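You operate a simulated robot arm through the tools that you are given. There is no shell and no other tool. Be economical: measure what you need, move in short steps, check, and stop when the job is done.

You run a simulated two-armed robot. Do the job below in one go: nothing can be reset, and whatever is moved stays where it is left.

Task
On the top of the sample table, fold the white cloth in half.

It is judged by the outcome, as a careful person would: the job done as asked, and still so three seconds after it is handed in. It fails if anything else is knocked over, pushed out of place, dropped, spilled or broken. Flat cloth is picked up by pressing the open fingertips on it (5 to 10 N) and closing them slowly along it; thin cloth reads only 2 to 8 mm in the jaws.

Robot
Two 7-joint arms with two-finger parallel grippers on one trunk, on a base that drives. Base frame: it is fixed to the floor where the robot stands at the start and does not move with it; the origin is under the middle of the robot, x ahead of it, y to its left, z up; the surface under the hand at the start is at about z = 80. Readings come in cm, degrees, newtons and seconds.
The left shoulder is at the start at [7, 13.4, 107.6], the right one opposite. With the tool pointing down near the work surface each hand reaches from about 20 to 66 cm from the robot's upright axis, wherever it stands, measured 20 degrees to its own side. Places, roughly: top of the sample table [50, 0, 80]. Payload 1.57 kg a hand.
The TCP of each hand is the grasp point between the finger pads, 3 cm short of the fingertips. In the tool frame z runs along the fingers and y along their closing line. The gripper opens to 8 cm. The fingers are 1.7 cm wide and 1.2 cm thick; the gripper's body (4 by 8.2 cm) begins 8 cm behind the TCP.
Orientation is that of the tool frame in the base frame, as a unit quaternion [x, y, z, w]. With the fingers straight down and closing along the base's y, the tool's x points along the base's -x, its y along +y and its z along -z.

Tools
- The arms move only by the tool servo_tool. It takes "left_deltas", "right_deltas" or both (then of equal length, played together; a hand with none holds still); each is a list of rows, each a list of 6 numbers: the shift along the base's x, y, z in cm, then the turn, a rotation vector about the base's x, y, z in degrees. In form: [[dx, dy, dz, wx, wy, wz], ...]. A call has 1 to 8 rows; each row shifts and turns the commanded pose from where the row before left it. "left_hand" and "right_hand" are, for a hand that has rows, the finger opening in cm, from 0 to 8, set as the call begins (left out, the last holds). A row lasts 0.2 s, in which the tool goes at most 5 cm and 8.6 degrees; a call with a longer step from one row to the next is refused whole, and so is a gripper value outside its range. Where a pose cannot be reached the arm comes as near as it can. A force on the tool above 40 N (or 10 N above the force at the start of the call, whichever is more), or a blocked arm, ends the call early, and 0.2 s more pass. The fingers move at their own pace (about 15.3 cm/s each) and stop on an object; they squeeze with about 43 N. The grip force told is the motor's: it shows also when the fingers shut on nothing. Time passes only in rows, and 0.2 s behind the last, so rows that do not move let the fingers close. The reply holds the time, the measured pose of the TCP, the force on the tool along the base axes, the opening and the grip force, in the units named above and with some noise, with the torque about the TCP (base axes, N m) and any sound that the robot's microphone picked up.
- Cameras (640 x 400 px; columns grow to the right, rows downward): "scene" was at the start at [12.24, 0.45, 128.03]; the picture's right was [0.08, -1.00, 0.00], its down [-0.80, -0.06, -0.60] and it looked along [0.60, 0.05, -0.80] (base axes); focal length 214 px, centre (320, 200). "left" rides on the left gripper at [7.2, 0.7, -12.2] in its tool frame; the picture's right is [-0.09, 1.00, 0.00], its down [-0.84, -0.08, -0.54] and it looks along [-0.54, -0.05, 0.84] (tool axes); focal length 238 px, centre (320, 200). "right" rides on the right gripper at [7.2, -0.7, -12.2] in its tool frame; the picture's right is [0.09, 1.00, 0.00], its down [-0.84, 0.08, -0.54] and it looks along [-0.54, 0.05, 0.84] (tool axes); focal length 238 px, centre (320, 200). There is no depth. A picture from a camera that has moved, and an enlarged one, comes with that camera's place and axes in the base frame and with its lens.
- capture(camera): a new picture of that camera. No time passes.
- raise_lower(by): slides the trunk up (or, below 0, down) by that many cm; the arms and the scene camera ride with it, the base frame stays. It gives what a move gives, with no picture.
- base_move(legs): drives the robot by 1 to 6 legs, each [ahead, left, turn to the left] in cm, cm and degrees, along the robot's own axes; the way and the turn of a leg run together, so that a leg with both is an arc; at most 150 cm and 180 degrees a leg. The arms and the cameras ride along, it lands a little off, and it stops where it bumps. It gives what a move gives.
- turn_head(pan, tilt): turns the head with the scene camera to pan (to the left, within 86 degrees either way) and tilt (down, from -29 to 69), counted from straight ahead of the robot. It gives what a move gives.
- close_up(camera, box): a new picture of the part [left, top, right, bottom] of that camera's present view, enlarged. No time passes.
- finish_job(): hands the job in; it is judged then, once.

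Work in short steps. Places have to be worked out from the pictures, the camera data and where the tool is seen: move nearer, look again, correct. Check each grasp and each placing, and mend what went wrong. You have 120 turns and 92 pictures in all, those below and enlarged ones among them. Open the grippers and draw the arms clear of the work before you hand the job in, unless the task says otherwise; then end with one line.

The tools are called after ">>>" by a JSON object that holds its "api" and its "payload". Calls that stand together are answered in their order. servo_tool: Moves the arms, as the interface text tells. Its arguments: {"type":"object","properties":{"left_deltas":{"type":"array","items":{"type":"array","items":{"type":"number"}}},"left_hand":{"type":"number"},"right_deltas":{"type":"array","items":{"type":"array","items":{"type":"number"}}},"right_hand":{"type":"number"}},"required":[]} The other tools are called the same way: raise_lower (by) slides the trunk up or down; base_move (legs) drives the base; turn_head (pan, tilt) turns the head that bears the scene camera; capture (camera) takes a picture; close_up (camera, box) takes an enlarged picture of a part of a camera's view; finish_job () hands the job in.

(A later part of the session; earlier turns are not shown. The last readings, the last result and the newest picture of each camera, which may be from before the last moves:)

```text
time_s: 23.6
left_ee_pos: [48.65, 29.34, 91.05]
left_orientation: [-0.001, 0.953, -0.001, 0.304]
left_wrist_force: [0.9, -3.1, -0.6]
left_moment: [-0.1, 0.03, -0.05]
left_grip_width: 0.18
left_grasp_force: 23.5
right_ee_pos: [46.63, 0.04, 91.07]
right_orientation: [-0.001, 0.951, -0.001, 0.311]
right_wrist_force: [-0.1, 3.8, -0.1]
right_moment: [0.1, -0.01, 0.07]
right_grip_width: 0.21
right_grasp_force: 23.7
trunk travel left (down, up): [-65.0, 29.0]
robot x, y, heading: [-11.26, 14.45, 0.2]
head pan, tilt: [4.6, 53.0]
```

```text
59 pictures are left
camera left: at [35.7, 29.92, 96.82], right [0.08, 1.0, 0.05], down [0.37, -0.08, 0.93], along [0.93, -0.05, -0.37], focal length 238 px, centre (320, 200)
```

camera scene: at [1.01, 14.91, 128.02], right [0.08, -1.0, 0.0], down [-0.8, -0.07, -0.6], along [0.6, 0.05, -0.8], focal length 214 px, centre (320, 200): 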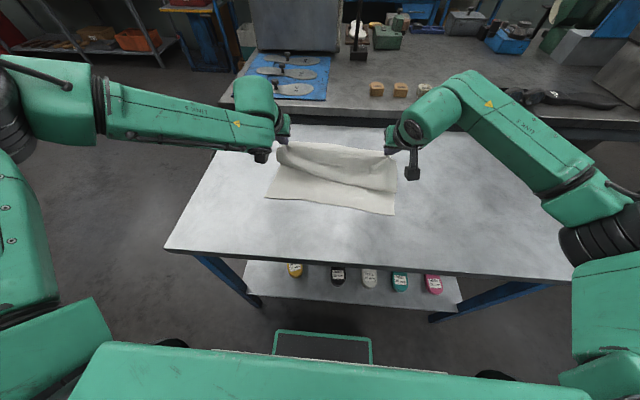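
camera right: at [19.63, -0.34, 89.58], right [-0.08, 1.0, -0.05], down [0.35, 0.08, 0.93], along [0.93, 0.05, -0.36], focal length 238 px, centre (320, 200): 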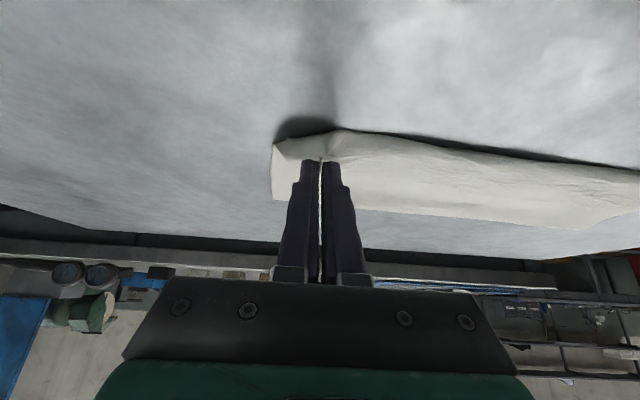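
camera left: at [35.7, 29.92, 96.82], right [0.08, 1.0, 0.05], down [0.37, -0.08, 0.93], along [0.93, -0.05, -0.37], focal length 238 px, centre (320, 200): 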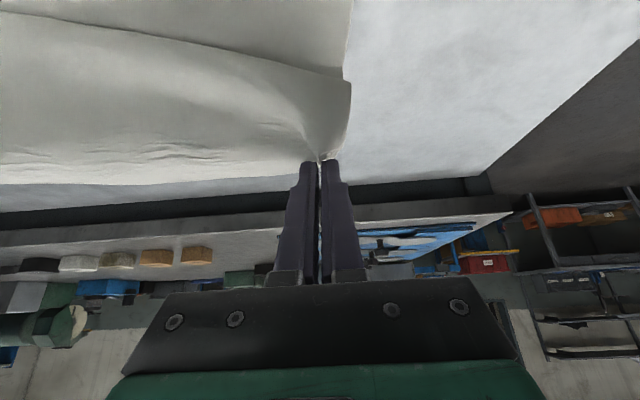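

The flap still has slack, but the lower half is lying down again. I carry on a bit further forward to straighten the cloth.

>>> {"api": "servo_tool", "payload": {"left_deltas": [[1, 0, 0, 0, 0, 0], [1, 0, 0, 0, 0, 0], [1, 0, 0, 0, 0, 0], [1, 0, -0.5, 0, 0, 0]], "right_deltas": [[1, 0, 0, 0, 0, 0], [1, 0, 0, 0, 0, 0], [1, 0, 0, 0, 0, 0], [1, 0, -0.5, 0, 0, 0]]}}

>>> {"api": "capture", "payload": {"camera": "scene"}}

>>> {"api": "capture", "payload": {"camera": "right"}}

```text
time_s: 24.6
left_ee_pos: [52.35, 29.46, 90.52]
left_orientation: [0.001, 0.952, -0.002, 0.305]
left_wrist_force: [-0.4, -3.6, -0.5]
left_moment: [-0.07, 0.01, -0.08]
left_grip_width: 0.15
left_grasp_force: 23.0
left hand out of reach, approached as far as the arm can: row 4
right_ee_pos: [50.54, 0.16, 90.63]
right_orientation: [-0.001, 0.95, 0.0, 0.311]
right_wrist_force: [-0.8, 1.8, -0.6]
right_moment: [0.09, 0.0, 0.04]
right_grip_width: 0.18
right_grasp_force: 23.3
trunk travel left (down, up): [-65.0, 29.0]
robot x, y, heading: [-11.2, 14.49, -0.0]
head pan, tilt: [4.6, 53.0]
```

```text
58 pictures are left
camera scene: at [0.96, 14.9, 128.02], right [0.08, -1.0, 0.0], down [-0.8, -0.07, -0.6], along [0.6, 0.05, -0.8], focal length 214 px, centre (320, 200)
```

scene: 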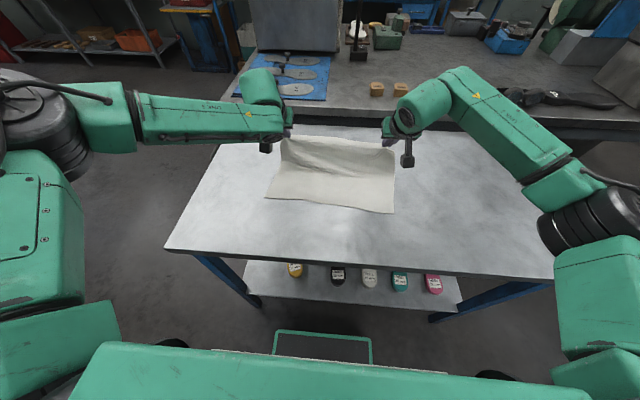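

```text
57 pictures are left
camera right: at [37.37, -0.47, 96.2], right [-0.08, 1.0, -0.06], down [0.36, 0.08, 0.93], along [0.93, 0.05, -0.36], focal length 238 px, centre (320, 200)
```

right: 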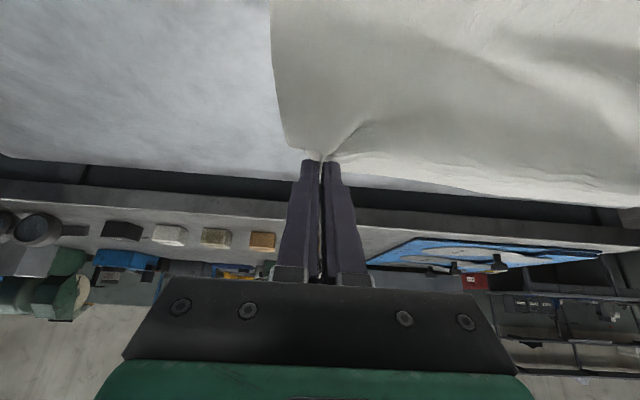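

Unfolded enough, and the near corners still have not moved. Now I lift to full flap height above the fold line with more tilt (towards 60°), so the flap stays taut and the edge curls less.

>>> {"api": "servo_tool", "payload": {"left_deltas": [[-1.1, 0, 0.8, 0, -4, 0], [-1.1, 0, 0.7, 0, -4, 0], [-1.1, 0, 0.5, 0, -4, 0], [-1.1, 0, 0.3, 0, -4, 0], [-1.1, 0, 0.2, 0, -4, 0], [-1.1, 0, 0.1, 0, -4, 0]], "right_deltas": [[-1.1, 0, 0.8, 0, -4, 0], [-1.1, 0, 0.7, 0, -4, 0], [-1.1, 0, 0.5, 0, -4, 0], [-1.1, 0, 0.3, 0, -4, 0], [-1.1, 0, 0.2, 0, -4, 0], [-1.1, 0, 0.1, 0, -4, 0]]}}

>>> {"api": "capture", "payload": {"camera": "right"}}

>>> {"api": "capture", "payload": {"camera": "scene"}}

```text
time_s: 26.0
left_ee_pos: [45.65, 29.43, 93.31]
left_orientation: [0.0, 0.867, -0.001, 0.498]
left_wrist_force: [-1.3, -4.4, -0.1]
left_moment: [-0.12, 0.07, -0.14]
left_grip_width: 0.17
left_grasp_force: 23.6
right_ee_pos: [43.87, 0.01, 93.32]
right_orientation: [0.0, 0.864, 0.0, 0.503]
right_wrist_force: [1.0, 3.5, 0.1]
right_moment: [0.06, 0.04, 0.11]
right_grip_width: 0.19
right_grasp_force: 24.2
trunk travel left (down, up): [-65.0, 29.0]
robot x, y, heading: [-11.52, 14.44, 0.0]
head pan, tilt: [4.6, 53.0]
```

```text
56 pictures are left
camera right: at [29.48, -0.6, 93.08], right [-0.05, 1.0, -0.08], down [-0.06, 0.08, 1.0], along [1.0, 0.05, 0.05], focal length 238 px, centre (320, 200)
```

right: 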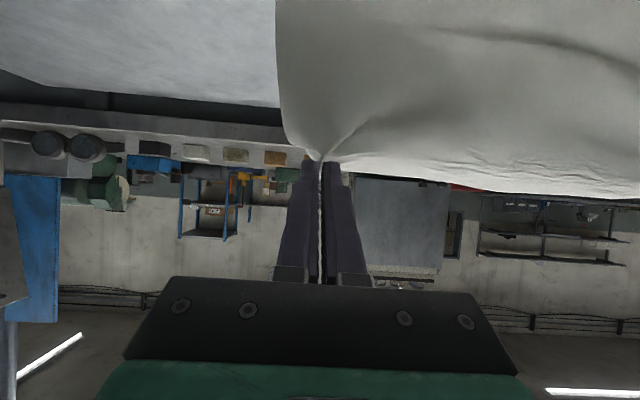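

```text
55 pictures are left
camera scene: at [0.76, 14.89, 128.05], right [0.08, -1.0, 0.0], down [-0.8, -0.07, -0.6], along [0.6, 0.05, -0.8], focal length 214 px, centre (320, 200)
```

scene: 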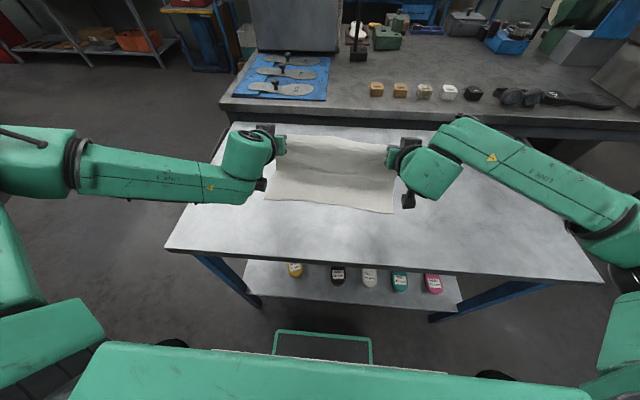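

At 60° tilt, the flap hangs nearly taut with the edge up. I lower 2 cm and drive back 6 cm, staying on the arc.

>>> {"api": "servo_tool", "payload": {"left_deltas": [[-0.3, 0, -1, 0, 0, 0], [-0.3, 0, -1, 0, 0, 0]], "right_deltas": [[-0.3, 0, -1, 0, 0, 0], [-0.3, 0, -1, 0, 0, 0]]}}

>>> {"api": "base_move", "payload": {"legs": [[-6, 0, 0]]}}

>>> {"api": "capture", "payload": {"camera": "scene"}}

>>> {"api": "capture", "payload": {"camera": "right"}}

```text
time_s: 26.6
left_ee_pos: [44.96, 29.39, 91.33]
left_orientation: [0.001, 0.868, -0.001, 0.496]
left_wrist_force: [-0.9, -4.1, -0.3]
left_moment: [-0.08, 0.01, -0.12]
left_grip_width: 0.16
left_grasp_force: 23.4
right_ee_pos: [43.21, -0.09, 91.25]
right_orientation: [-0.001, 0.865, 0.0, 0.502]
right_wrist_force: [-0.7, 4.8, 1.1]
right_moment: [0.07, 0.02, 0.11]
right_grip_width: 0.17
right_grasp_force: 23.5
trunk travel left (down, up): [-65.0, 29.0]
robot x, y, heading: [-11.37, 14.53, -0.1]
head pan, tilt: [4.6, 53.0]
```

```text
time_s: 27.5
left_ee_pos: [39.37, 29.27, 91.45]
left_orientation: [0.001, 0.868, -0.002, 0.496]
left_wrist_force: [-0.7, -3.5, -0.7]
left_moment: [-0.11, 0.0, -0.1]
left_grip_width: 0.16
left_grasp_force: 23.3
right_ee_pos: [37.34, 0.03, 91.33]
right_orientation: [0.001, 0.865, -0.001, 0.502]
right_wrist_force: [1.3, 4.6, 0.5]
right_moment: [0.11, -0.04, 0.11]
right_grip_width: 0.17
right_grasp_force: 23.5
trunk travel left (down, up): [-65.0, 29.0]
robot x, y, heading: [-17.1, 14.36, 0.1]
head pan, tilt: [4.6, 53.0]
```

```text
54 pictures are left
camera scene: at [-4.89, 14.86, 128.02], right [0.08, -1.0, 0.0], down [-0.8, -0.06, -0.6], along [0.6, 0.05, -0.8], focal length 214 px, centre (320, 200)
```

scene: 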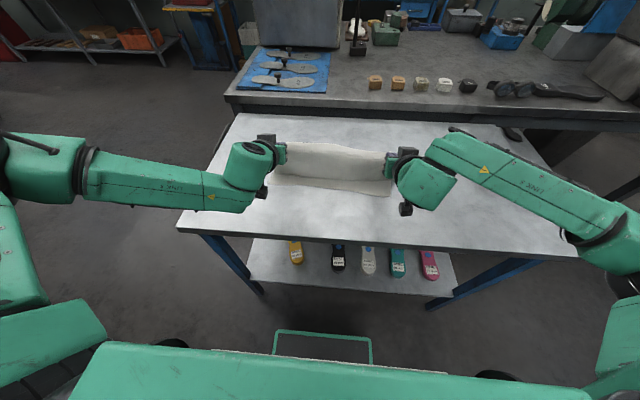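

```text
53 pictures are left
camera right: at [23.14, -0.66, 91.12], right [-0.04, 1.0, -0.08], down [-0.05, 0.08, 1.0], along [1.0, 0.05, 0.05], focal length 238 px, centre (320, 200)
```

right: 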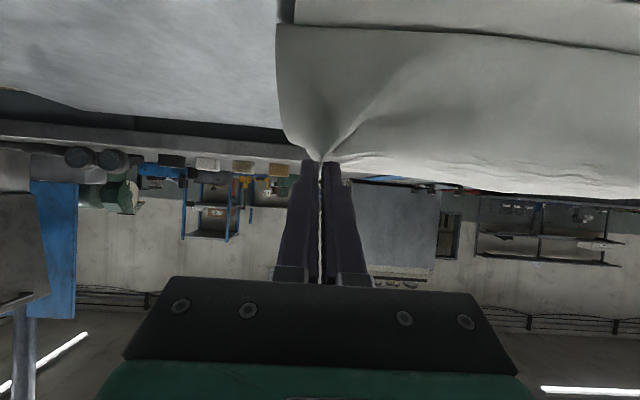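

On the arc and taut. I land it now, keeping to the arc and reducing the tilt to 50° so the wrist camera clears the table.

>>> {"api": "servo_tool", "payload": {"left_deltas": [[-0.8, 0, -0.7, 0, 1, 0], [-0.8, 0, -0.8, 0, 1, 0], [-0.7, 0, -0.9, 0, 1.5, 0], [-0.7, 0, -0.9, 0, 1.5, 0], [-0.5, 0, -0.9, 0, 1.5, 0], [-0.5, 0, -0.9, 0, 1.5, 0], [-0.3, 0, -1.1, 0, 1, 0], [-0.2, 0, -1.1, 0, 1, 0]], "right_deltas": [[-0.8, 0, -0.7, 0, 1, 0], [-0.8, 0, -0.8, 0, 1, 0], [-0.7, 0, -0.9, 0, 1.5, 0], [-0.7, 0, -0.9, 0, 1.5, 0], [-0.5, 0, -0.9, 0, 1.5, 0], [-0.5, 0, -0.9, 0, 1.5, 0], [-0.3, 0, -1.1, 0, 1, 0], [-0.2, 0, -1.1, 0, 1, 0]]}}

>>> {"api": "capture", "payload": {"camera": "right"}}

>>> {"api": "capture", "payload": {"camera": "left"}}

>>> {"api": "close_up", "payload": {"camera": "scene", "box": [210, 100, 450, 250]}}

```text
time_s: 29.3
left_ee_pos: [34.76, 29.36, 83.96]
left_orientation: [0.001, 0.908, -0.002, 0.418]
left_wrist_force: [-0.4, -4.0, 0.1]
left_moment: [-0.13, -0.02, -0.1]
left_grip_width: 0.17
left_grasp_force: 23.6
right_ee_pos: [32.98, 0.01, 83.91]
right_orientation: [0.001, 0.906, -0.001, 0.424]
right_wrist_force: [0.5, 3.5, -0.6]
right_moment: [0.09, -0.01, 0.06]
right_grip_width: 0.18
right_grasp_force: 23.3
trunk travel left (down, up): [-65.0, 29.0]
robot x, y, heading: [-17.21, 14.39, -0.1]
head pan, tilt: [4.6, 53.0]
```

```text
52 pictures are left
camera right: at [18.88, -0.66, 86.25], right [-0.06, 1.0, -0.07], down [0.12, 0.08, 0.99], along [0.99, 0.05, -0.12], focal length 238 px, centre (320, 200)
```

right: 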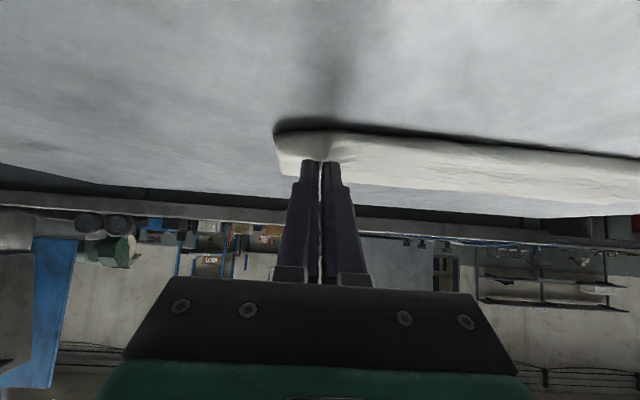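

```text
51 pictures are left
camera left: at [20.76, 29.97, 86.44], right [0.06, 1.0, 0.07], down [0.13, -0.08, 0.99], along [0.99, -0.05, -0.14], focal length 238 px, centre (320, 200)
```

left: 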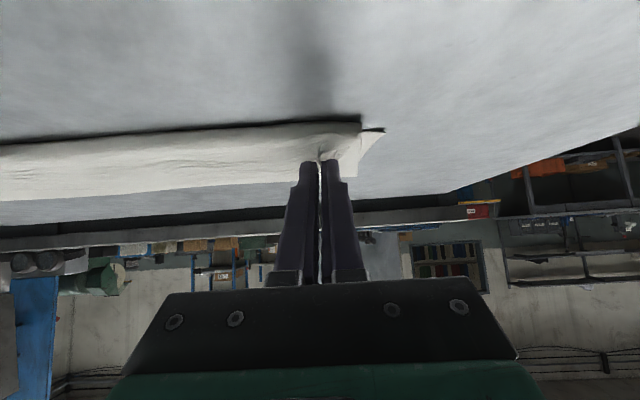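

```text
2.67 times, centred on (330, 175) of scene
camera zoom: at [-4.93, 14.84, 128.03], right [0.08, -1.0, 0.0], down [-0.8, -0.06, -0.6], along [0.6, 0.05, -0.8], focal length 572 px, centre (293, 267)
```

zoom: 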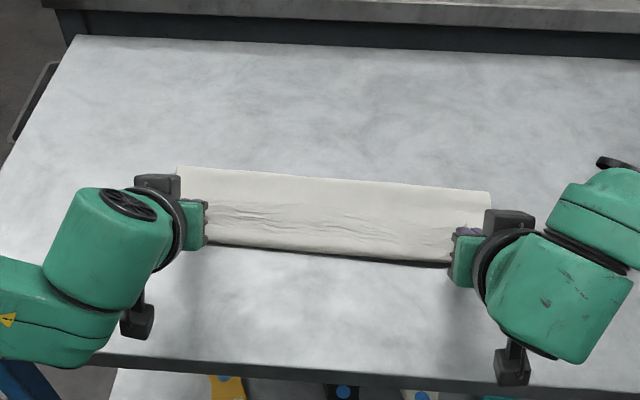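

The scene view puts the fold at x≈45, because the edge rolls about 4 cm in front of the fingertips. The tips should therefore come down about 6 cm further forward, and the rolled edge will spring out flat on release. I lift the flap again and drive forward to lay the lower half back down.

>>> {"api": "servo_tool", "payload": {"left_deltas": [[0, 0, 1.8, 0, 0, 0], [0.5, 0, 1.8, 0, 0, 0], [1, 0, 1.7, 0, 0, 0], [1, 0, 1.4, 0, 0, 0], [1.5, 0, 1, 0, 0, 0], [1.5, 0, 0.7, 0, 0, 0], [1.5, 0, 0.3, 0, 0, 0]], "right_deltas": [[0, 0, 1.8, 0, 0, 0], [0.5, 0, 1.8, 0, 0, 0], [1, 0, 1.7, 0, 0, 0], [1, 0, 1.4, 0, 0, 0], [1.5, 0, 1, 0, 0, 0], [1.5, 0, 0.7, 0, 0, 0], [1.5, 0, 0.3, 0, 0, 0]]}}

>>> {"api": "base_move", "payload": {"legs": [[10, 0, 0]]}}

>>> {"api": "servo_tool", "payload": {"left_deltas": [[0.5, 0, -0.8, 0, 0, 0], [0.5, 0, -0.8, 0, 0, 0], [0.5, 0, -0.8, 0, 0, 0]], "right_deltas": [[0.5, 0, -0.8, 0, 0, 0], [0.5, 0, -0.8, 0, 0, 0], [0.5, 0, -0.8, 0, 0, 0]]}}

>>> {"api": "capture", "payload": {"camera": "scene"}}

```text
time_s: 30.9
left_ee_pos: [41.92, 29.46, 92.55]
left_orientation: [0.0, 0.909, -0.002, 0.418]
left_wrist_force: [-0.9, -3.7, -1.0]
left_moment: [-0.08, 0.02, -0.11]
left_grip_width: 0.15
left_grasp_force: 23.8
right_ee_pos: [40.0, -0.05, 92.53]
right_orientation: [0.0, 0.905, 0.0, 0.424]
right_wrist_force: [0.6, 3.9, -0.6]
right_moment: [0.08, -0.03, 0.08]
right_grip_width: 0.17
right_grasp_force: 23.6
trunk travel left (down, up): [-65.0, 29.0]
robot x, y, heading: [-17.35, 14.47, -0.1]
head pan, tilt: [4.6, 53.0]
```

```text
time_s: 32.1
left_ee_pos: [51.61, 29.52, 92.56]
left_orientation: [-0.001, 0.908, 0.0, 0.419]
left_wrist_force: [-0.5, -3.7, 0.0]
left_moment: [-0.1, 0.02, -0.1]
left_grip_width: 0.18
left_grasp_force: 23.6
right_ee_pos: [49.64, 0.1, 92.7]
right_orientation: [0.0, 0.905, -0.001, 0.425]
right_wrist_force: [0.6, 4.7, -0.1]
right_moment: [0.09, -0.03, 0.06]
right_grip_width: 0.21
right_grasp_force: 23.9
trunk travel left (down, up): [-65.0, 29.0]
robot x, y, heading: [-7.01, 14.19, 0.3]
head pan, tilt: [4.6, 53.0]
```

```text
time_s: 32.9
left_ee_pos: [53.1, 29.61, 90.12]
left_orientation: [0.001, 0.908, -0.002, 0.419]
left_wrist_force: [-0.9, -4.5, 0.4]
left_moment: [-0.07, 0.01, -0.07]
left_grip_width: 0.17
left_grasp_force: 23.2
right_ee_pos: [51.24, 0.11, 90.18]
right_orientation: [0.0, 0.906, 0.0, 0.424]
right_wrist_force: [-0.2, 4.6, -0.2]
right_moment: [0.12, -0.01, 0.07]
right_grip_width: 0.19
right_grasp_force: 23.4
trunk travel left (down, up): [-65.0, 29.0]
robot x, y, heading: [-7.6, 14.3, 0.3]
head pan, tilt: [4.6, 53.0]
```

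```text
49 pictures are left
camera scene: at [4.88, 14.9, 128.03], right [0.08, -1.0, 0.0], down [-0.8, -0.07, -0.6], along [0.6, 0.05, -0.8], focal length 214 px, centre (320, 200)
```

scene: 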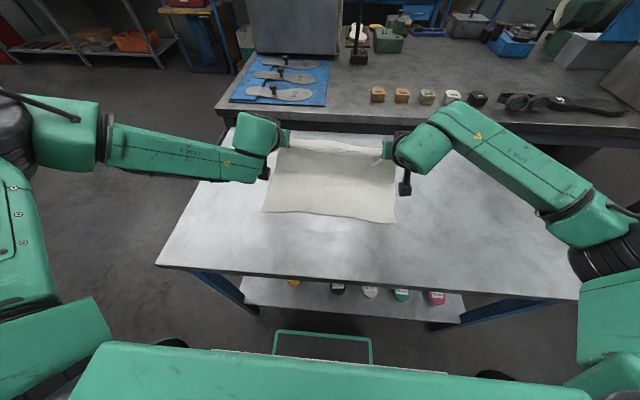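

The lower half is flat again. Now I fold on a tighter path and come down with the tips at about x 43 (left) and 41 (right).

>>> {"api": "servo_tool", "payload": {"left_deltas": [[-1.8, 0, 0.8, 0, 0, 0], [-1.8, 0, 0.7, 0, 0, 0], [-1.8, 0, 0.5, 0, 0, 0], [-1.7, 0, -0.2, 0, 0, 0], [-1.7, 0, -0.7, 0, 0, 0], [-1.6, 0, -1.2, 0, 0, 0], [-1, 0, -2, 0, 0, 0], [-1, 0, -2.5, 0, 0, 0]], "right_deltas": [[-1.8, 0, 0.8, 0, 0, 0], [-1.8, 0, 0.7, 0, 0, 0], [-1.8, 0, 0.5, 0, 0, 0], [-1.7, 0, -0.2, 0, 0, 0], [-1.7, 0, -0.7, 0, 0, 0], [-1.6, 0, -1.2, 0, 0, 0], [-1, 0, -2, 0, 0, 0], [-1, 0, -2.5, 0, 0, 0]]}}

>>> {"api": "capture", "payload": {"camera": "left"}}

>>> {"api": "capture", "payload": {"camera": "scene"}}

```text
time_s: 34.7
left_ee_pos: [40.61, 29.65, 85.66]
left_orientation: [0.0, 0.908, -0.002, 0.419]
left_wrist_force: [-0.4, -5.6, -0.6]
left_moment: [-0.14, 0.0, -0.15]
left_grip_width: 0.16
left_grasp_force: 23.1
right_ee_pos: [38.64, 0.09, 85.26]
right_orientation: [-0.001, 0.905, 0.0, 0.425]
right_wrist_force: [-0.2, 5.4, -0.1]
right_moment: [0.13, 0.0, 0.11]
right_grip_width: 0.21
right_grasp_force: 23.3
trunk travel left (down, up): [-65.0, 29.0]
robot x, y, heading: [-7.64, 14.78, 0.1]
head pan, tilt: [4.6, 53.0]
```

```text
48 pictures are left
camera left: at [26.62, 30.14, 88.15], right [0.06, 1.0, 0.07], down [0.13, -0.08, 0.99], along [0.99, -0.05, -0.14], focal length 238 px, centre (320, 200)
```

left: 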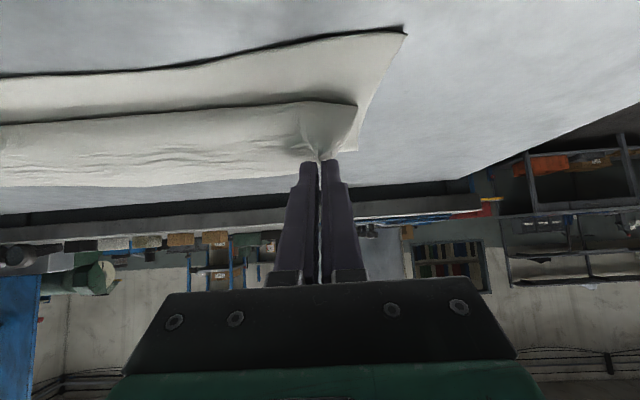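

```text
47 pictures are left
camera scene: at [4.82, 14.88, 128.04], right [0.08, -1.0, 0.0], down [-0.8, -0.07, -0.6], along [0.6, 0.05, -0.8], focal length 214 px, centre (320, 200)
```

scene: 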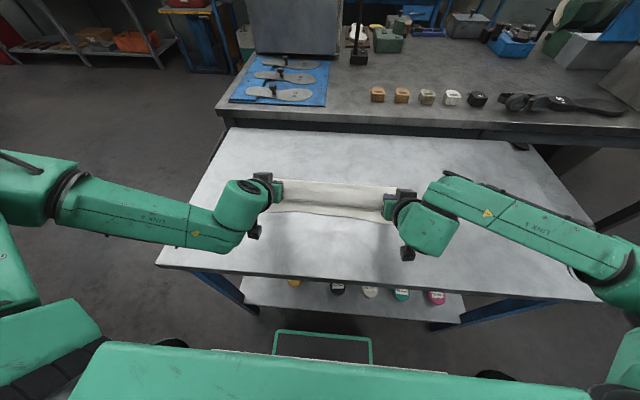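

The rolled edge is now about 2–3 cm behind the near edge, leaving room for it to unroll. I push the hands forward 2 cm while lowering, to move the fold outward.

>>> {"api": "servo_tool", "payload": {"left_deltas": [[0.7, 0, -0.3, 0, 0, 0], [0.7, 0, -0.3, 0, 0, 0], [0.6, 0, -0.6, 0, 0, 0], [0, 0, -0.8, 0, 0, 0]], "right_deltas": [[0.7, 0, -0.2, 0, 0, 0], [0.7, 0, -0.2, 0, 0, 0], [0.6, 0, -0.5, 0, 0, 0], [0, 0, -0.7, 0, 0, 0]]}}

>>> {"api": "capture", "payload": {"camera": "left"}}

>>> {"api": "capture", "payload": {"camera": "right"}}

>>> {"api": "close_up", "payload": {"camera": "scene", "box": [220, 120, 460, 270]}}

```text
time_s: 35.7
left_ee_pos: [42.57, 29.49, 83.63]
left_orientation: [0.0, 0.908, -0.001, 0.419]
left_wrist_force: [-1.0, -4.2, -0.3]
left_moment: [-0.09, 0.0, -0.1]
left_grip_width: 0.17
left_grasp_force: 23.2
right_ee_pos: [40.67, 0.08, 83.98]
right_orientation: [0.0, 0.906, -0.001, 0.424]
right_wrist_force: [1.0, 4.4, -0.2]
right_moment: [0.13, -0.01, 0.08]
right_grip_width: 0.17
right_grasp_force: 23.8
trunk travel left (down, up): [-65.0, 29.0]
robot x, y, heading: [-7.38, 14.56, 0.3]
head pan, tilt: [4.6, 53.0]
```

```text
46 pictures are left
camera left: at [28.65, 30.04, 86.09], right [0.06, 1.0, 0.07], down [0.13, -0.08, 0.99], along [0.99, -0.05, -0.14], focal length 238 px, centre (320, 200)
```

left: 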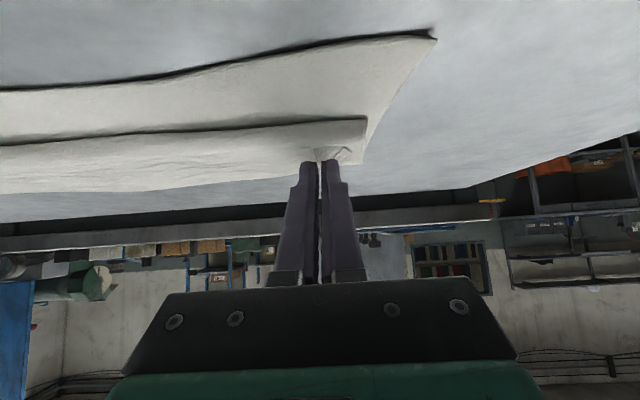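

```text
45 pictures are left
camera right: at [26.64, -0.62, 86.29], right [-0.06, 1.0, -0.07], down [0.12, 0.08, 0.99], along [0.99, 0.05, -0.12], focal length 238 px, centre (320, 200)
```

right: 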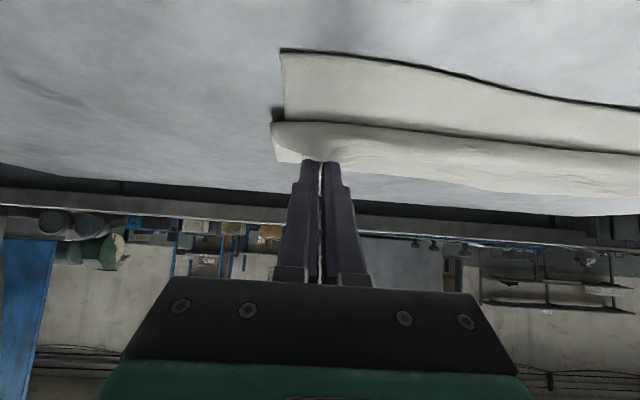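

```text
2.67 times, centred on (340, 195) of scene
camera zoom: at [4.82, 14.88, 128.04], right [0.08, -1.0, 0.0], down [-0.8, -0.07, -0.6], along [0.6, 0.05, -0.8], focal length 572 px, centre (267, 213)
```

zoom: 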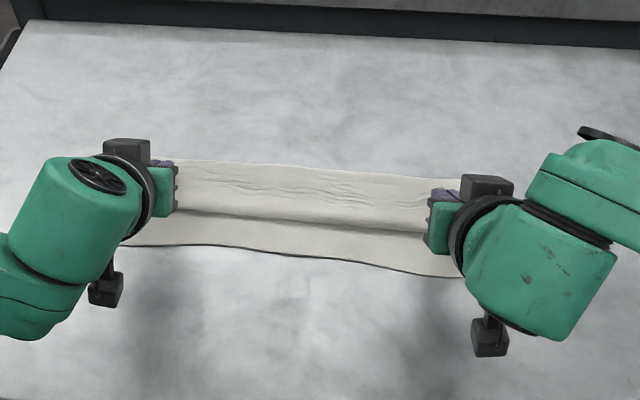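

The fold line is at about 46.5 and would still leave the top edge overhanging about 3 cm. I'll redo the last stage: unfold, come back with much more tilt and release while the flap leans past vertical, so it falls flat without dragging the fold line.

>>> {"api": "servo_tool", "payload": {"left_deltas": [[0, 0, 2, 0, 0, 0], [0.5, 0, 2, 0, 0, 0], [1, 0, 1.8, 0, 0, 0], [1.5, 0, 1.2, 0, 0, 0], [1.8, 0, 0.6, 0, 0, 0], [1.8, 0, 0, 0, 0, 0], [2, 0, -0.5, 0, 0, 0], [2, 0, -0.8, 0, 0, 0]], "right_deltas": [[0, 0, 2, 0, 0, 0], [0.5, 0, 2, 0, 0, 0], [1, 0, 1.8, 0, 0, 0], [1.5, 0, 1.2, 0, 0, 0], [1.8, 0, 0.6, 0, 0, 0], [1.8, 0, 0, 0, 0, 0], [2, 0, -0.5, 0, 0, 0], [2, 0, -0.8, 0, 0, 0]]}}

>>> {"api": "servo_tool", "payload": {"left_deltas": [[1, 0, -1, 0, 0, 0], [1, 0, -1, 0, 0, 0], [0, 0, 0, 0, 0, 0]], "right_deltas": [[1, 0, -1, 0, 0, 0], [1, 0, -1, 0, 0, 0], [0, 0, 0, 0, 0, 0]]}}

>>> {"api": "capture", "payload": {"camera": "scene"}}

```text
time_s: 37.5
left_ee_pos: [53.48, 29.76, 89.52]
left_orientation: [0.001, 0.908, -0.003, 0.418]
left_wrist_force: [0.2, -7.2, -0.5]
left_moment: [-0.17, 0.02, -0.17]
left_grip_width: 0.17
left_grasp_force: 23.7
right_ee_pos: [51.64, -0.04, 90.27]
right_orientation: [0.0, 0.905, 0.0, 0.425]
right_wrist_force: [0.2, 7.8, -0.6]
right_moment: [0.2, 0.0, 0.18]
right_grip_width: 0.18
right_grasp_force: 23.6
trunk travel left (down, up): [-65.0, 29.0]
robot x, y, heading: [-7.55, 14.31, 0.3]
head pan, tilt: [4.6, 53.0]
```

```text
time_s: 38.3
left_ee_pos: [55.19, 29.62, 87.87]
left_orientation: [0.001, 0.908, -0.002, 0.419]
left_wrist_force: [-1.3, -6.5, -0.1]
left_moment: [-0.21, -0.01, -0.15]
left_grip_width: 0.17
left_grasp_force: 23.5
right_ee_pos: [53.5, -0.1, 88.37]
right_orientation: [-0.001, 0.905, 0.0, 0.425]
right_wrist_force: [0.8, 5.9, 0.4]
right_moment: [0.18, -0.01, 0.12]
right_grip_width: 0.18
right_grasp_force: 24.2
trunk travel left (down, up): [-65.0, 29.0]
robot x, y, heading: [-7.21, 14.34, 0.2]
head pan, tilt: [4.6, 53.0]
```

```text
43 pictures are left
camera scene: at [4.74, 14.88, 128.04], right [0.08, -1.0, 0.0], down [-0.8, -0.07, -0.6], along [0.6, 0.05, -0.8], focal length 214 px, centre (320, 200)
```

scene: 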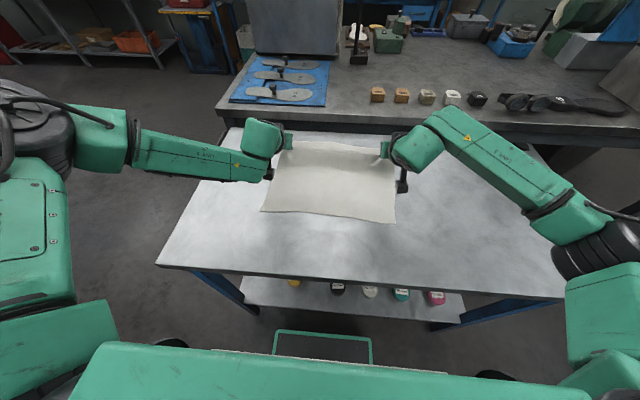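

Fully straightened again. I bring the flap back over the fold line, increasing the tilt towards 70°.

>>> {"api": "servo_tool", "payload": {"left_deltas": [[-2.2, -0.05, 2.4, 0, -4, 0], [-2.6, -0.05, 1.4, 0, -4, 0], [-2.6, -0.05, 0.6, 0, -4, 0], [-2.6, 0, 0, 0, -4, 0], [-1.6, 0, -0.1, 0, -4, 0]], "right_deltas": [[-2.2, 0.05, 2.2, 0, -4, 0], [-2.6, 0.05, 1.3, 0, -4, 0], [-2.6, 0.05, 0.5, 0, -4, 0], [-2.6, 0, 0, 0, -4, 0], [-1.6, 0, -0.1, 0, -4, 0]]}}

>>> {"api": "base_move", "payload": {"legs": [[-5, 0, 0]]}}

>>> {"api": "capture", "payload": {"camera": "scene"}}

>>> {"api": "capture", "payload": {"camera": "right"}}

```text
time_s: 39.5
left_ee_pos: [43.34, 29.55, 92.12]
left_orientation: [0.0, 0.821, -0.001, 0.57]
left_wrist_force: [-0.3, 0.1, -0.3]
left_moment: [0.01, -0.01, 0.0]
left_grip_width: 0.16
left_grasp_force: 23.3
right_ee_pos: [42.31, 1.27, 92.27]
right_orientation: [-0.004, 0.824, 0.008, 0.567]
right_wrist_force: [-0.3, 0.8, -0.4]
right_moment: [-0.01, 0.02, -0.03]
right_grip_width: 0.2
right_grasp_force: 23.8
right hand out of reach, approached as far as the arm can: row 5
trunk travel left (down, up): [-65.0, 29.0]
robot x, y, heading: [-7.66, 14.43, -0.0]
head pan, tilt: [4.6, 53.0]
```

```text
time_s: 40.4
left_ee_pos: [38.62, 29.5, 92.1]
left_orientation: [0.0, 0.822, -0.001, 0.569]
left_wrist_force: [-0.4, -0.2, -0.3]
left_moment: [0.01, 0.03, 0.02]
left_grip_width: 0.18
left_grasp_force: 23.3
right_ee_pos: [37.32, 1.06, 92.26]
right_orientation: [-0.006, 0.824, 0.01, 0.566]
right_wrist_force: [-0.8, -0.2, -0.1]
right_moment: [-0.04, 0.0, -0.01]
right_grip_width: 0.2
right_grasp_force: 23.8
trunk travel left (down, up): [-65.0, 29.0]
robot x, y, heading: [-12.55, 14.37, 0.2]
head pan, tilt: [4.6, 53.0]
```

```text
42 pictures are left
camera scene: at [-0.04, 14.88, 128.02], right [0.08, -1.0, 0.0], down [-0.8, -0.07, -0.6], along [0.6, 0.05, -0.8], focal length 214 px, centre (320, 200)
```

scene: 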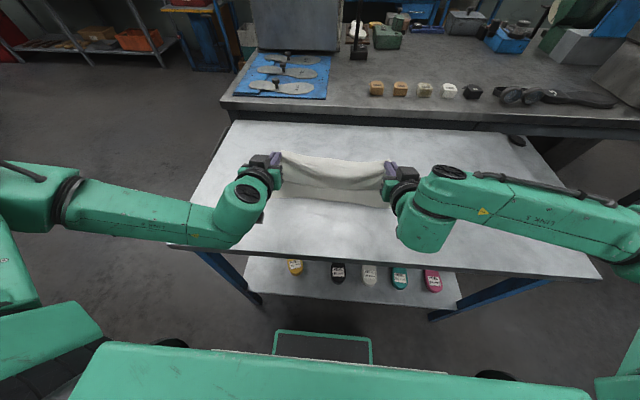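

```text
41 pictures are left
camera right: at [23.31, 0.32, 89.84], right [-0.05, 1.0, -0.08], down [-0.21, 0.06, 0.98], along [0.98, 0.07, 0.2], focal length 238 px, centre (320, 200)
```

right: 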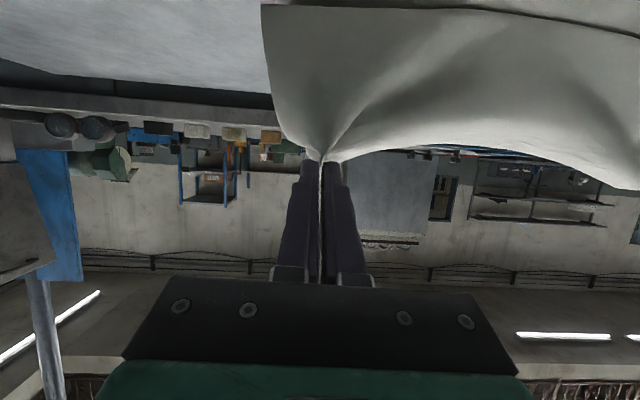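

The right hand drifted inward by about 1 cm at its limit. I correct that and lower both to keep the flap within its arc, then look at the fold line.

>>> {"api": "servo_tool", "payload": {"left_deltas": [[0.3, 0, -0.8, 0, 0, 0], [0.3, 0, -0.8, 0, 0, 0], [0.2, 0, -0.6, 0, 0, 0]], "right_deltas": [[0, -0.3, -0.8, 0, 0, 0], [0, -0.3, -0.8, 0, 0, 0], [0, -0.3, -0.7, 0, 0, 0]]}}

>>> {"api": "close_up", "payload": {"camera": "scene", "box": [220, 110, 460, 260]}}

>>> {"api": "capture", "payload": {"camera": "left"}}

```text
time_s: 41.2
left_ee_pos: [39.33, 29.5, 90.08]
left_orientation: [0.001, 0.822, -0.002, 0.569]
left_wrist_force: [-0.4, -2.7, 0.7]
left_moment: [-0.04, -0.01, -0.08]
left_grip_width: 0.15
left_grasp_force: 23.8
right_ee_pos: [37.05, 0.42, 89.87]
right_orientation: [-0.006, 0.825, 0.011, 0.565]
right_wrist_force: [0.0, 1.9, 0.3]
right_moment: [0.02, 0.02, 0.03]
right_grip_width: 0.18
right_grasp_force: 23.9
trunk travel left (down, up): [-65.0, 29.0]
robot x, y, heading: [-12.26, 14.18, 0.1]
head pan, tilt: [4.6, 53.0]
```

```text
2.67 times, centred on (340, 185) of scene
camera zoom: at [-0.1, 14.93, 128.03], right [0.08, -1.0, 0.0], down [-0.8, -0.07, -0.6], along [0.6, 0.05, -0.8], focal length 572 px, centre (267, 240)
```

zoom: 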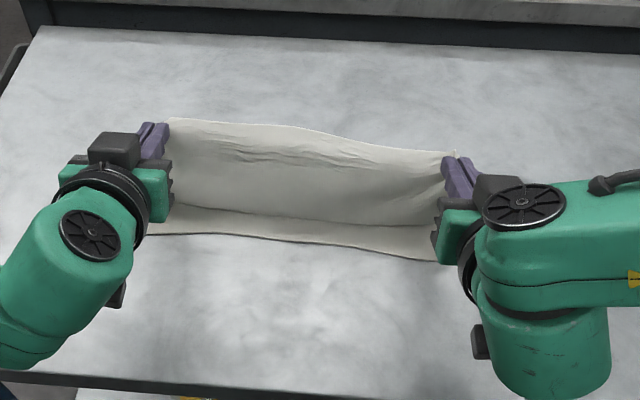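

```text
39 pictures are left
camera left: at [25.41, 30.04, 87.57], right [0.03, 1.0, 0.08], down [-0.21, -0.07, 0.97], along [0.98, -0.05, 0.21], focal length 238 px, centre (320, 200)
```

left: 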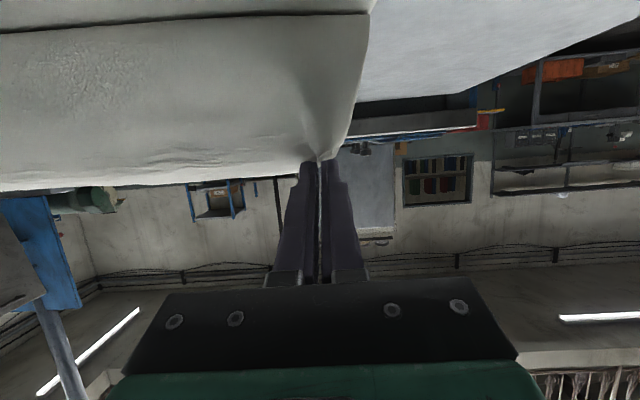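

The flap still bulges towards the near side. I want it taut and leaning when I let go, with enough room for the arms to pull straight back, so I move the hands forward and then drive the base back in two steps.

>>> {"api": "servo_tool", "payload": {"left_deltas": [[1.4, 0, 0.9, 0, 0, 0], [1.4, 0, 0.7, 0, 0, 0], [1.4, 0, 0.5, 0, 0, 0], [1.4, 0, 0.2, 0, 0, 0], [1.4, 0, 0, 0, 0, 0]], "right_deltas": [[1.4, 0, 0.9, 0, 0, 0], [1.4, -0.1, 0.7, 0, 0, 0], [1.4, -0.1, 0.5, 0, 0, 0], [1.4, 0, 0.4, 0, 0, 0], [1.4, 0, 0, 0, 0, 0]]}}

>>> {"api": "base_move", "payload": {"legs": [[-4.5, 0, 0]]}}

>>> {"api": "servo_tool", "payload": {"left_deltas": [[0, 0, -0.7, 0, 0, 0], [0, 0, -0.7, 0, 0, 0], [0, 0, -0.7, 0, 0, 0]], "right_deltas": [[0, 0, -0.7, 0, 0, 0], [0, 0, -0.7, 0, 0, 0], [0, 0, -0.7, 0, 0, 0]]}}

>>> {"api": "base_move", "payload": {"legs": [[-4.5, 0, 0]]}}

>>> {"api": "capture", "payload": {"camera": "left"}}

>>> {"api": "close_up", "payload": {"camera": "scene", "box": [200, 80, 440, 230]}}

```text
time_s: 42.4
left_ee_pos: [46.31, 29.46, 92.3]
left_orientation: [0.0, 0.822, -0.001, 0.569]
left_wrist_force: [-0.5, -2.3, 0.4]
left_moment: [-0.02, 0.03, -0.05]
left_grip_width: 0.18
left_grasp_force: 23.0
right_ee_pos: [44.19, 0.24, 92.31]
right_orientation: [-0.005, 0.825, 0.01, 0.565]
right_wrist_force: [0.7, 1.9, -0.5]
right_moment: [0.08, -0.01, 0.09]
right_grip_width: 0.17
right_grasp_force: 23.9
trunk travel left (down, up): [-65.0, 29.0]
robot x, y, heading: [-12.33, 14.57, 0.2]
head pan, tilt: [4.6, 53.0]
```

```text
time_s: 43.3
left_ee_pos: [41.85, 29.47, 92.19]
left_orientation: [0.0, 0.822, -0.001, 0.569]
left_wrist_force: [0.6, -1.8, 0.2]
left_moment: [-0.02, 0.02, -0.07]
left_grip_width: 0.17
left_grasp_force: 23.9
right_ee_pos: [39.73, 0.18, 92.35]
right_orientation: [-0.006, 0.825, 0.01, 0.565]
right_wrist_force: [0.6, 1.4, -0.2]
right_moment: [0.05, 0.04, 0.08]
right_grip_width: 0.14
right_grasp_force: 22.9
trunk travel left (down, up): [-65.0, 29.0]
robot x, y, heading: [-16.85, 14.66, 0.0]
head pan, tilt: [4.6, 53.0]
```

```text
time_s: 44.1
left_ee_pos: [41.91, 29.42, 90.03]
left_orientation: [0.0, 0.822, -0.001, 0.57]
left_wrist_force: [-0.3, -1.9, 0.1]
left_moment: [-0.05, 0.02, -0.1]
left_grip_width: 0.19
left_grasp_force: 23.6
right_ee_pos: [39.56, 0.35, 90.37]
right_orientation: [-0.006, 0.825, 0.011, 0.565]
right_wrist_force: [0.0, 2.4, -0.3]
right_moment: [0.07, -0.01, 0.06]
right_grip_width: 0.15
right_grasp_force: 23.7
trunk travel left (down, up): [-65.0, 29.0]
robot x, y, heading: [-17.13, 14.34, -0.1]
head pan, tilt: [4.6, 53.0]
```

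```text
time_s: 45.0
left_ee_pos: [37.42, 29.35, 90.04]
left_orientation: [0.001, 0.822, -0.001, 0.569]
left_wrist_force: [-0.3, -2.6, -0.8]
left_moment: [-0.04, -0.01, -0.08]
left_grip_width: 0.18
left_grasp_force: 23.1
right_ee_pos: [35.28, 0.21, 90.38]
right_orientation: [-0.005, 0.825, 0.01, 0.565]
right_wrist_force: [0.3, 1.9, -0.9]
right_moment: [0.06, 0.04, 0.06]
right_grip_width: 0.2
right_grasp_force: 22.7
trunk travel left (down, up): [-65.0, 29.0]
robot x, y, heading: [-21.27, 14.53, 0.4]
head pan, tilt: [4.6, 53.0]
```

```text
38 pictures are left
camera left: at [23.51, 29.99, 87.52], right [0.03, 1.0, 0.08], down [-0.21, -0.08, 0.97], along [0.98, -0.05, 0.21], focal length 238 px, centre (320, 200)
```

left: 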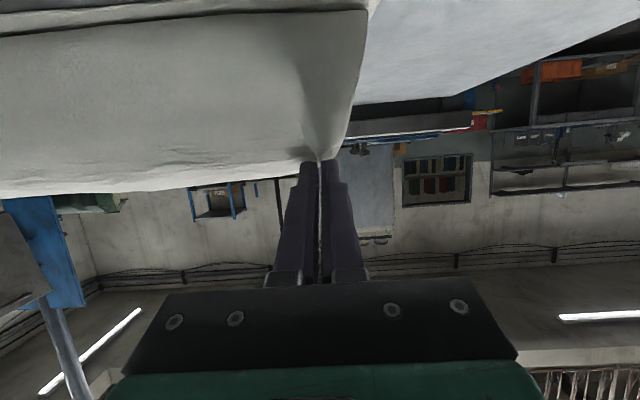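

```text
2.67 times, centred on (320, 155) of scene
camera zoom: at [-8.97, 14.87, 128.01], right [0.08, -1.0, 0.0], down [-0.8, -0.07, -0.6], along [0.6, 0.05, -0.8], focal length 572 px, centre (320, 320)
```

zoom: 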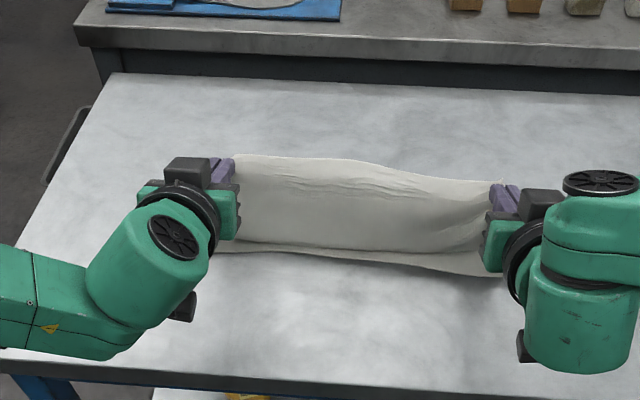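

The flap hangs vertically under gravity, so the full-radius arc drags the fold nearer. The right path is lower: height ≈ 11.7 cm minus the distance past the fold. I drive forward to straighten it out again.

>>> {"api": "servo_tool", "payload": {"left_deltas": [[0, 0, 0.7, 0, 0, 0], [0.5, 0, 0.7, 0, 0, 0]], "right_deltas": [[0, 0, 0.6, 0, 0, 0], [0.5, 0, 0.6, 0, 0, 0]]}}

>>> {"api": "base_move", "payload": {"legs": [[13, 0, 0]]}}

>>> {"api": "servo_tool", "payload": {"left_deltas": [[1, 0, -0.9, 0, 4, 0], [1, 0, -0.9, 0, 4, 0], [1, 0, -0.9, 0, 4, 0], [1, 0, -0.9, 0, 4, 0], [0.5, 0, -0.5, 0, 0, 0]], "right_deltas": [[1, 0, -0.9, 0, 4, 0], [1, 0, -0.9, 0, 4, 0], [1, 0, -0.9, 0, 4, 0], [1, 0, -0.9, 0, 4, 0], [0.5, 0, -0.5, 0, 0, 0]]}}

>>> {"api": "capture", "payload": {"camera": "scene"}}

```text
time_s: 45.6
left_ee_pos: [37.9, 29.38, 91.44]
left_orientation: [0.001, 0.822, -0.002, 0.57]
left_wrist_force: [-0.7, -2.2, 0.0]
left_moment: [-0.01, 0.02, -0.05]
left_grip_width: 0.17
left_grasp_force: 23.5
right_ee_pos: [35.58, 0.25, 91.74]
right_orientation: [-0.005, 0.824, 0.01, 0.566]
right_wrist_force: [0.1, 1.4, -0.3]
right_moment: [0.04, -0.01, 0.04]
right_grip_width: 0.18
right_grasp_force: 23.4
trunk travel left (down, up): [-65.0, 29.0]
robot x, y, heading: [-21.06, 14.4, 0.2]
head pan, tilt: [4.6, 53.0]
```

```text
time_s: 46.9
left_ee_pos: [50.58, 29.47, 91.47]
left_orientation: [0.0, 0.821, -0.002, 0.57]
left_wrist_force: [0.2, -2.3, -0.8]
left_moment: [-0.04, -0.01, -0.06]
left_grip_width: 0.17
left_grasp_force: 23.7
right_ee_pos: [48.36, 0.23, 91.75]
right_orientation: [-0.005, 0.825, 0.01, 0.566]
right_wrist_force: [-0.1, 1.7, 1.0]
right_moment: [0.02, -0.02, 0.06]
right_grip_width: 0.16
right_grasp_force: 23.4
trunk travel left (down, up): [-65.0, 29.0]
robot x, y, heading: [-8.43, 14.66, -0.1]
head pan, tilt: [4.6, 53.0]
```

```text
time_s: 48.0
left_ee_pos: [55.1, 29.47, 87.44]
left_orientation: [0.0, 0.893, -0.001, 0.449]
left_wrist_force: [-0.2, -2.2, 0.0]
left_moment: [-0.02, 0.02, -0.05]
left_grip_width: 0.17
left_grasp_force: 23.4
right_ee_pos: [52.88, 0.28, 87.56]
right_orientation: [-0.004, 0.895, 0.01, 0.445]
right_wrist_force: [0.8, 2.2, 0.5]
right_moment: [0.04, 0.0, 0.02]
right_grip_width: 0.18
right_grasp_force: 23.5
trunk travel left (down, up): [-65.0, 29.0]
robot x, y, heading: [-8.15, 14.51, 0.2]
head pan, tilt: [4.6, 53.0]
```

```text
36 pictures are left
camera scene: at [3.7, 14.89, 128.03], right [0.08, -1.0, 0.0], down [-0.8, -0.07, -0.6], along [0.6, 0.05, -0.8], focal length 214 px, centre (320, 200)
```

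scene: 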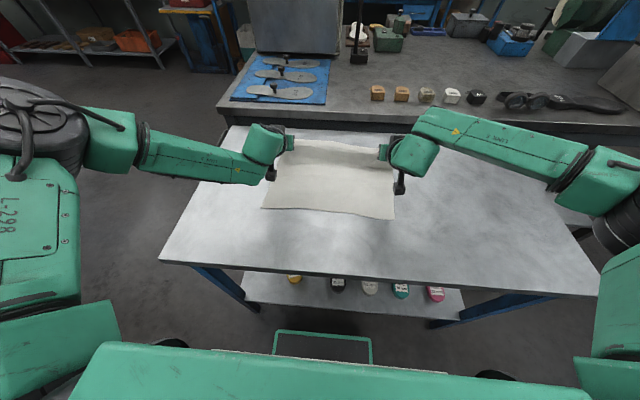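

Straight again and the near edge has not moved. Now I fold along the low path, so the fold line is not dragged.

>>> {"api": "servo_tool", "payload": {"left_deltas": [[-1.6, 0, 0.2, 0, 0, 0], [-1.5, 0, 0.2, 0, 0, 0], [-1.5, 0, 0.3, 0, 0, 0], [-1.5, 0, 0.2, 0, 0, 0], [-1.5, 0, 0, 0, 0, 0], [-1.5, 0, 0, 0, 0, 0], [-1.3, 0, -0.2, 0, 0, 0], [-1.2, 0, -0.3, 0, 0, 0]], "right_deltas": [[-1.6, 0, 0.2, 0, 0, 0], [-1.5, 0, 0.2, 0, 0, 0], [-1.5, 0, 0.3, 0, 0, 0], [-1.5, 0, 0.2, 0, 0, 0], [-1.5, 0, 0, 0, 0, 0], [-1.5, 0, 0, 0, 0, 0], [-1.3, 0, -0.2, 0, 0, 0], [-1.2, 0, -0.3, 0, 0, 0]]}}

>>> {"api": "base_move", "payload": {"legs": [[-2, 0, 0]]}}

>>> {"api": "servo_tool", "payload": {"left_deltas": [[0, 0, -0.8, 0, 0, 0], [0, 0, -0.8, 0, 0, 0]], "right_deltas": [[0, 0, -0.8, 0, 0, 0], [0, 0, -0.8, 0, 0, 0]]}}

>>> {"api": "close_up", "payload": {"camera": "scene", "box": [220, 120, 460, 270]}}

>>> {"api": "capture", "payload": {"camera": "left"}}

```text
time_s: 49.9
left_ee_pos: [43.48, 29.43, 87.82]
left_orientation: [0.0, 0.893, -0.001, 0.45]
left_wrist_force: [0.6, -1.8, -0.6]
left_moment: [-0.03, -0.03, -0.07]
left_grip_width: 0.18
left_grasp_force: 23.9
right_ee_pos: [41.23, 0.16, 88.07]
right_orientation: [-0.004, 0.895, 0.011, 0.445]
right_wrist_force: [-0.5, 2.2, 0.6]
right_moment: [0.05, 0.01, 0.02]
right_grip_width: 0.16
right_grasp_force: 23.1
trunk travel left (down, up): [-65.0, 29.0]
robot x, y, heading: [-8.44, 14.17, 0.1]
head pan, tilt: [4.6, 53.0]
```

```text
time_s: 50.6
left_ee_pos: [41.85, 29.37, 87.61]
left_orientation: [0.0, 0.893, -0.001, 0.449]
left_wrist_force: [-0.4, -2.0, 0.7]
left_moment: [-0.08, 0.03, -0.02]
left_grip_width: 0.19
left_grasp_force: 23.2
right_ee_pos: [39.45, 0.3, 87.79]
right_orientation: [-0.003, 0.895, 0.01, 0.445]
right_wrist_force: [1.3, 1.5, -1.0]
right_moment: [0.03, 0.04, 0.06]
right_grip_width: 0.18
right_grasp_force: 23.8
trunk travel left (down, up): [-65.0, 29.0]
robot x, y, heading: [-10.56, 14.58, 0.2]
head pan, tilt: [4.6, 53.0]
```

```text
time_s: 51.2
left_ee_pos: [41.51, 29.64, 86.02]
left_orientation: [0.001, 0.893, -0.002, 0.45]
left_wrist_force: [-0.5, -1.6, -0.4]
left_moment: [-0.04, -0.04, -0.06]
left_grip_width: 0.18
left_grasp_force: 23.5
right_ee_pos: [39.26, 0.35, 86.38]
right_orientation: [-0.004, 0.895, 0.012, 0.445]
right_wrist_force: [0.7, 1.5, 0.1]
right_moment: [0.09, 0.02, 0.05]
right_grip_width: 0.15
right_grasp_force: 23.7
trunk travel left (down, up): [-65.0, 29.0]
robot x, y, heading: [-10.64, 14.44, -0.1]
head pan, tilt: [4.6, 53.0]
```

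```text
2.67 times, centred on (340, 195) of scene
camera zoom: at [1.65, 14.89, 128.04], right [0.08, -1.0, 0.0], down [-0.8, -0.07, -0.6], along [0.6, 0.05, -0.8], focal length 572 px, centre (267, 213)
```

zoom: 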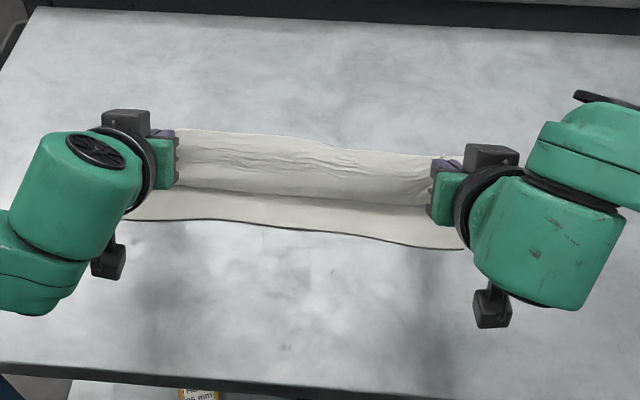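

```text
34 pictures are left
camera left: at [27.39, 30.06, 87.45], right [0.06, 1.0, 0.07], down [0.06, -0.08, 1.0], along [1.0, -0.05, -0.07], focal length 238 px, centre (320, 200)
```

left: 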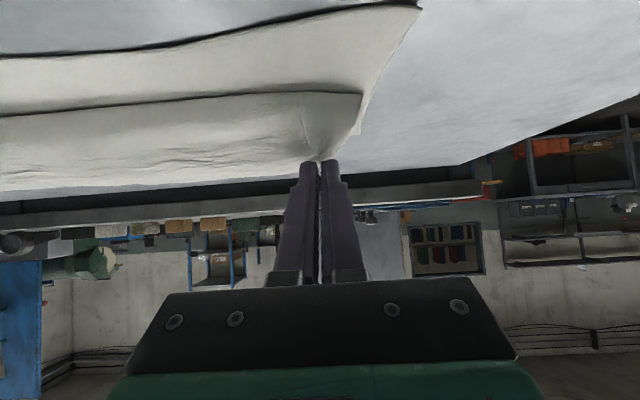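

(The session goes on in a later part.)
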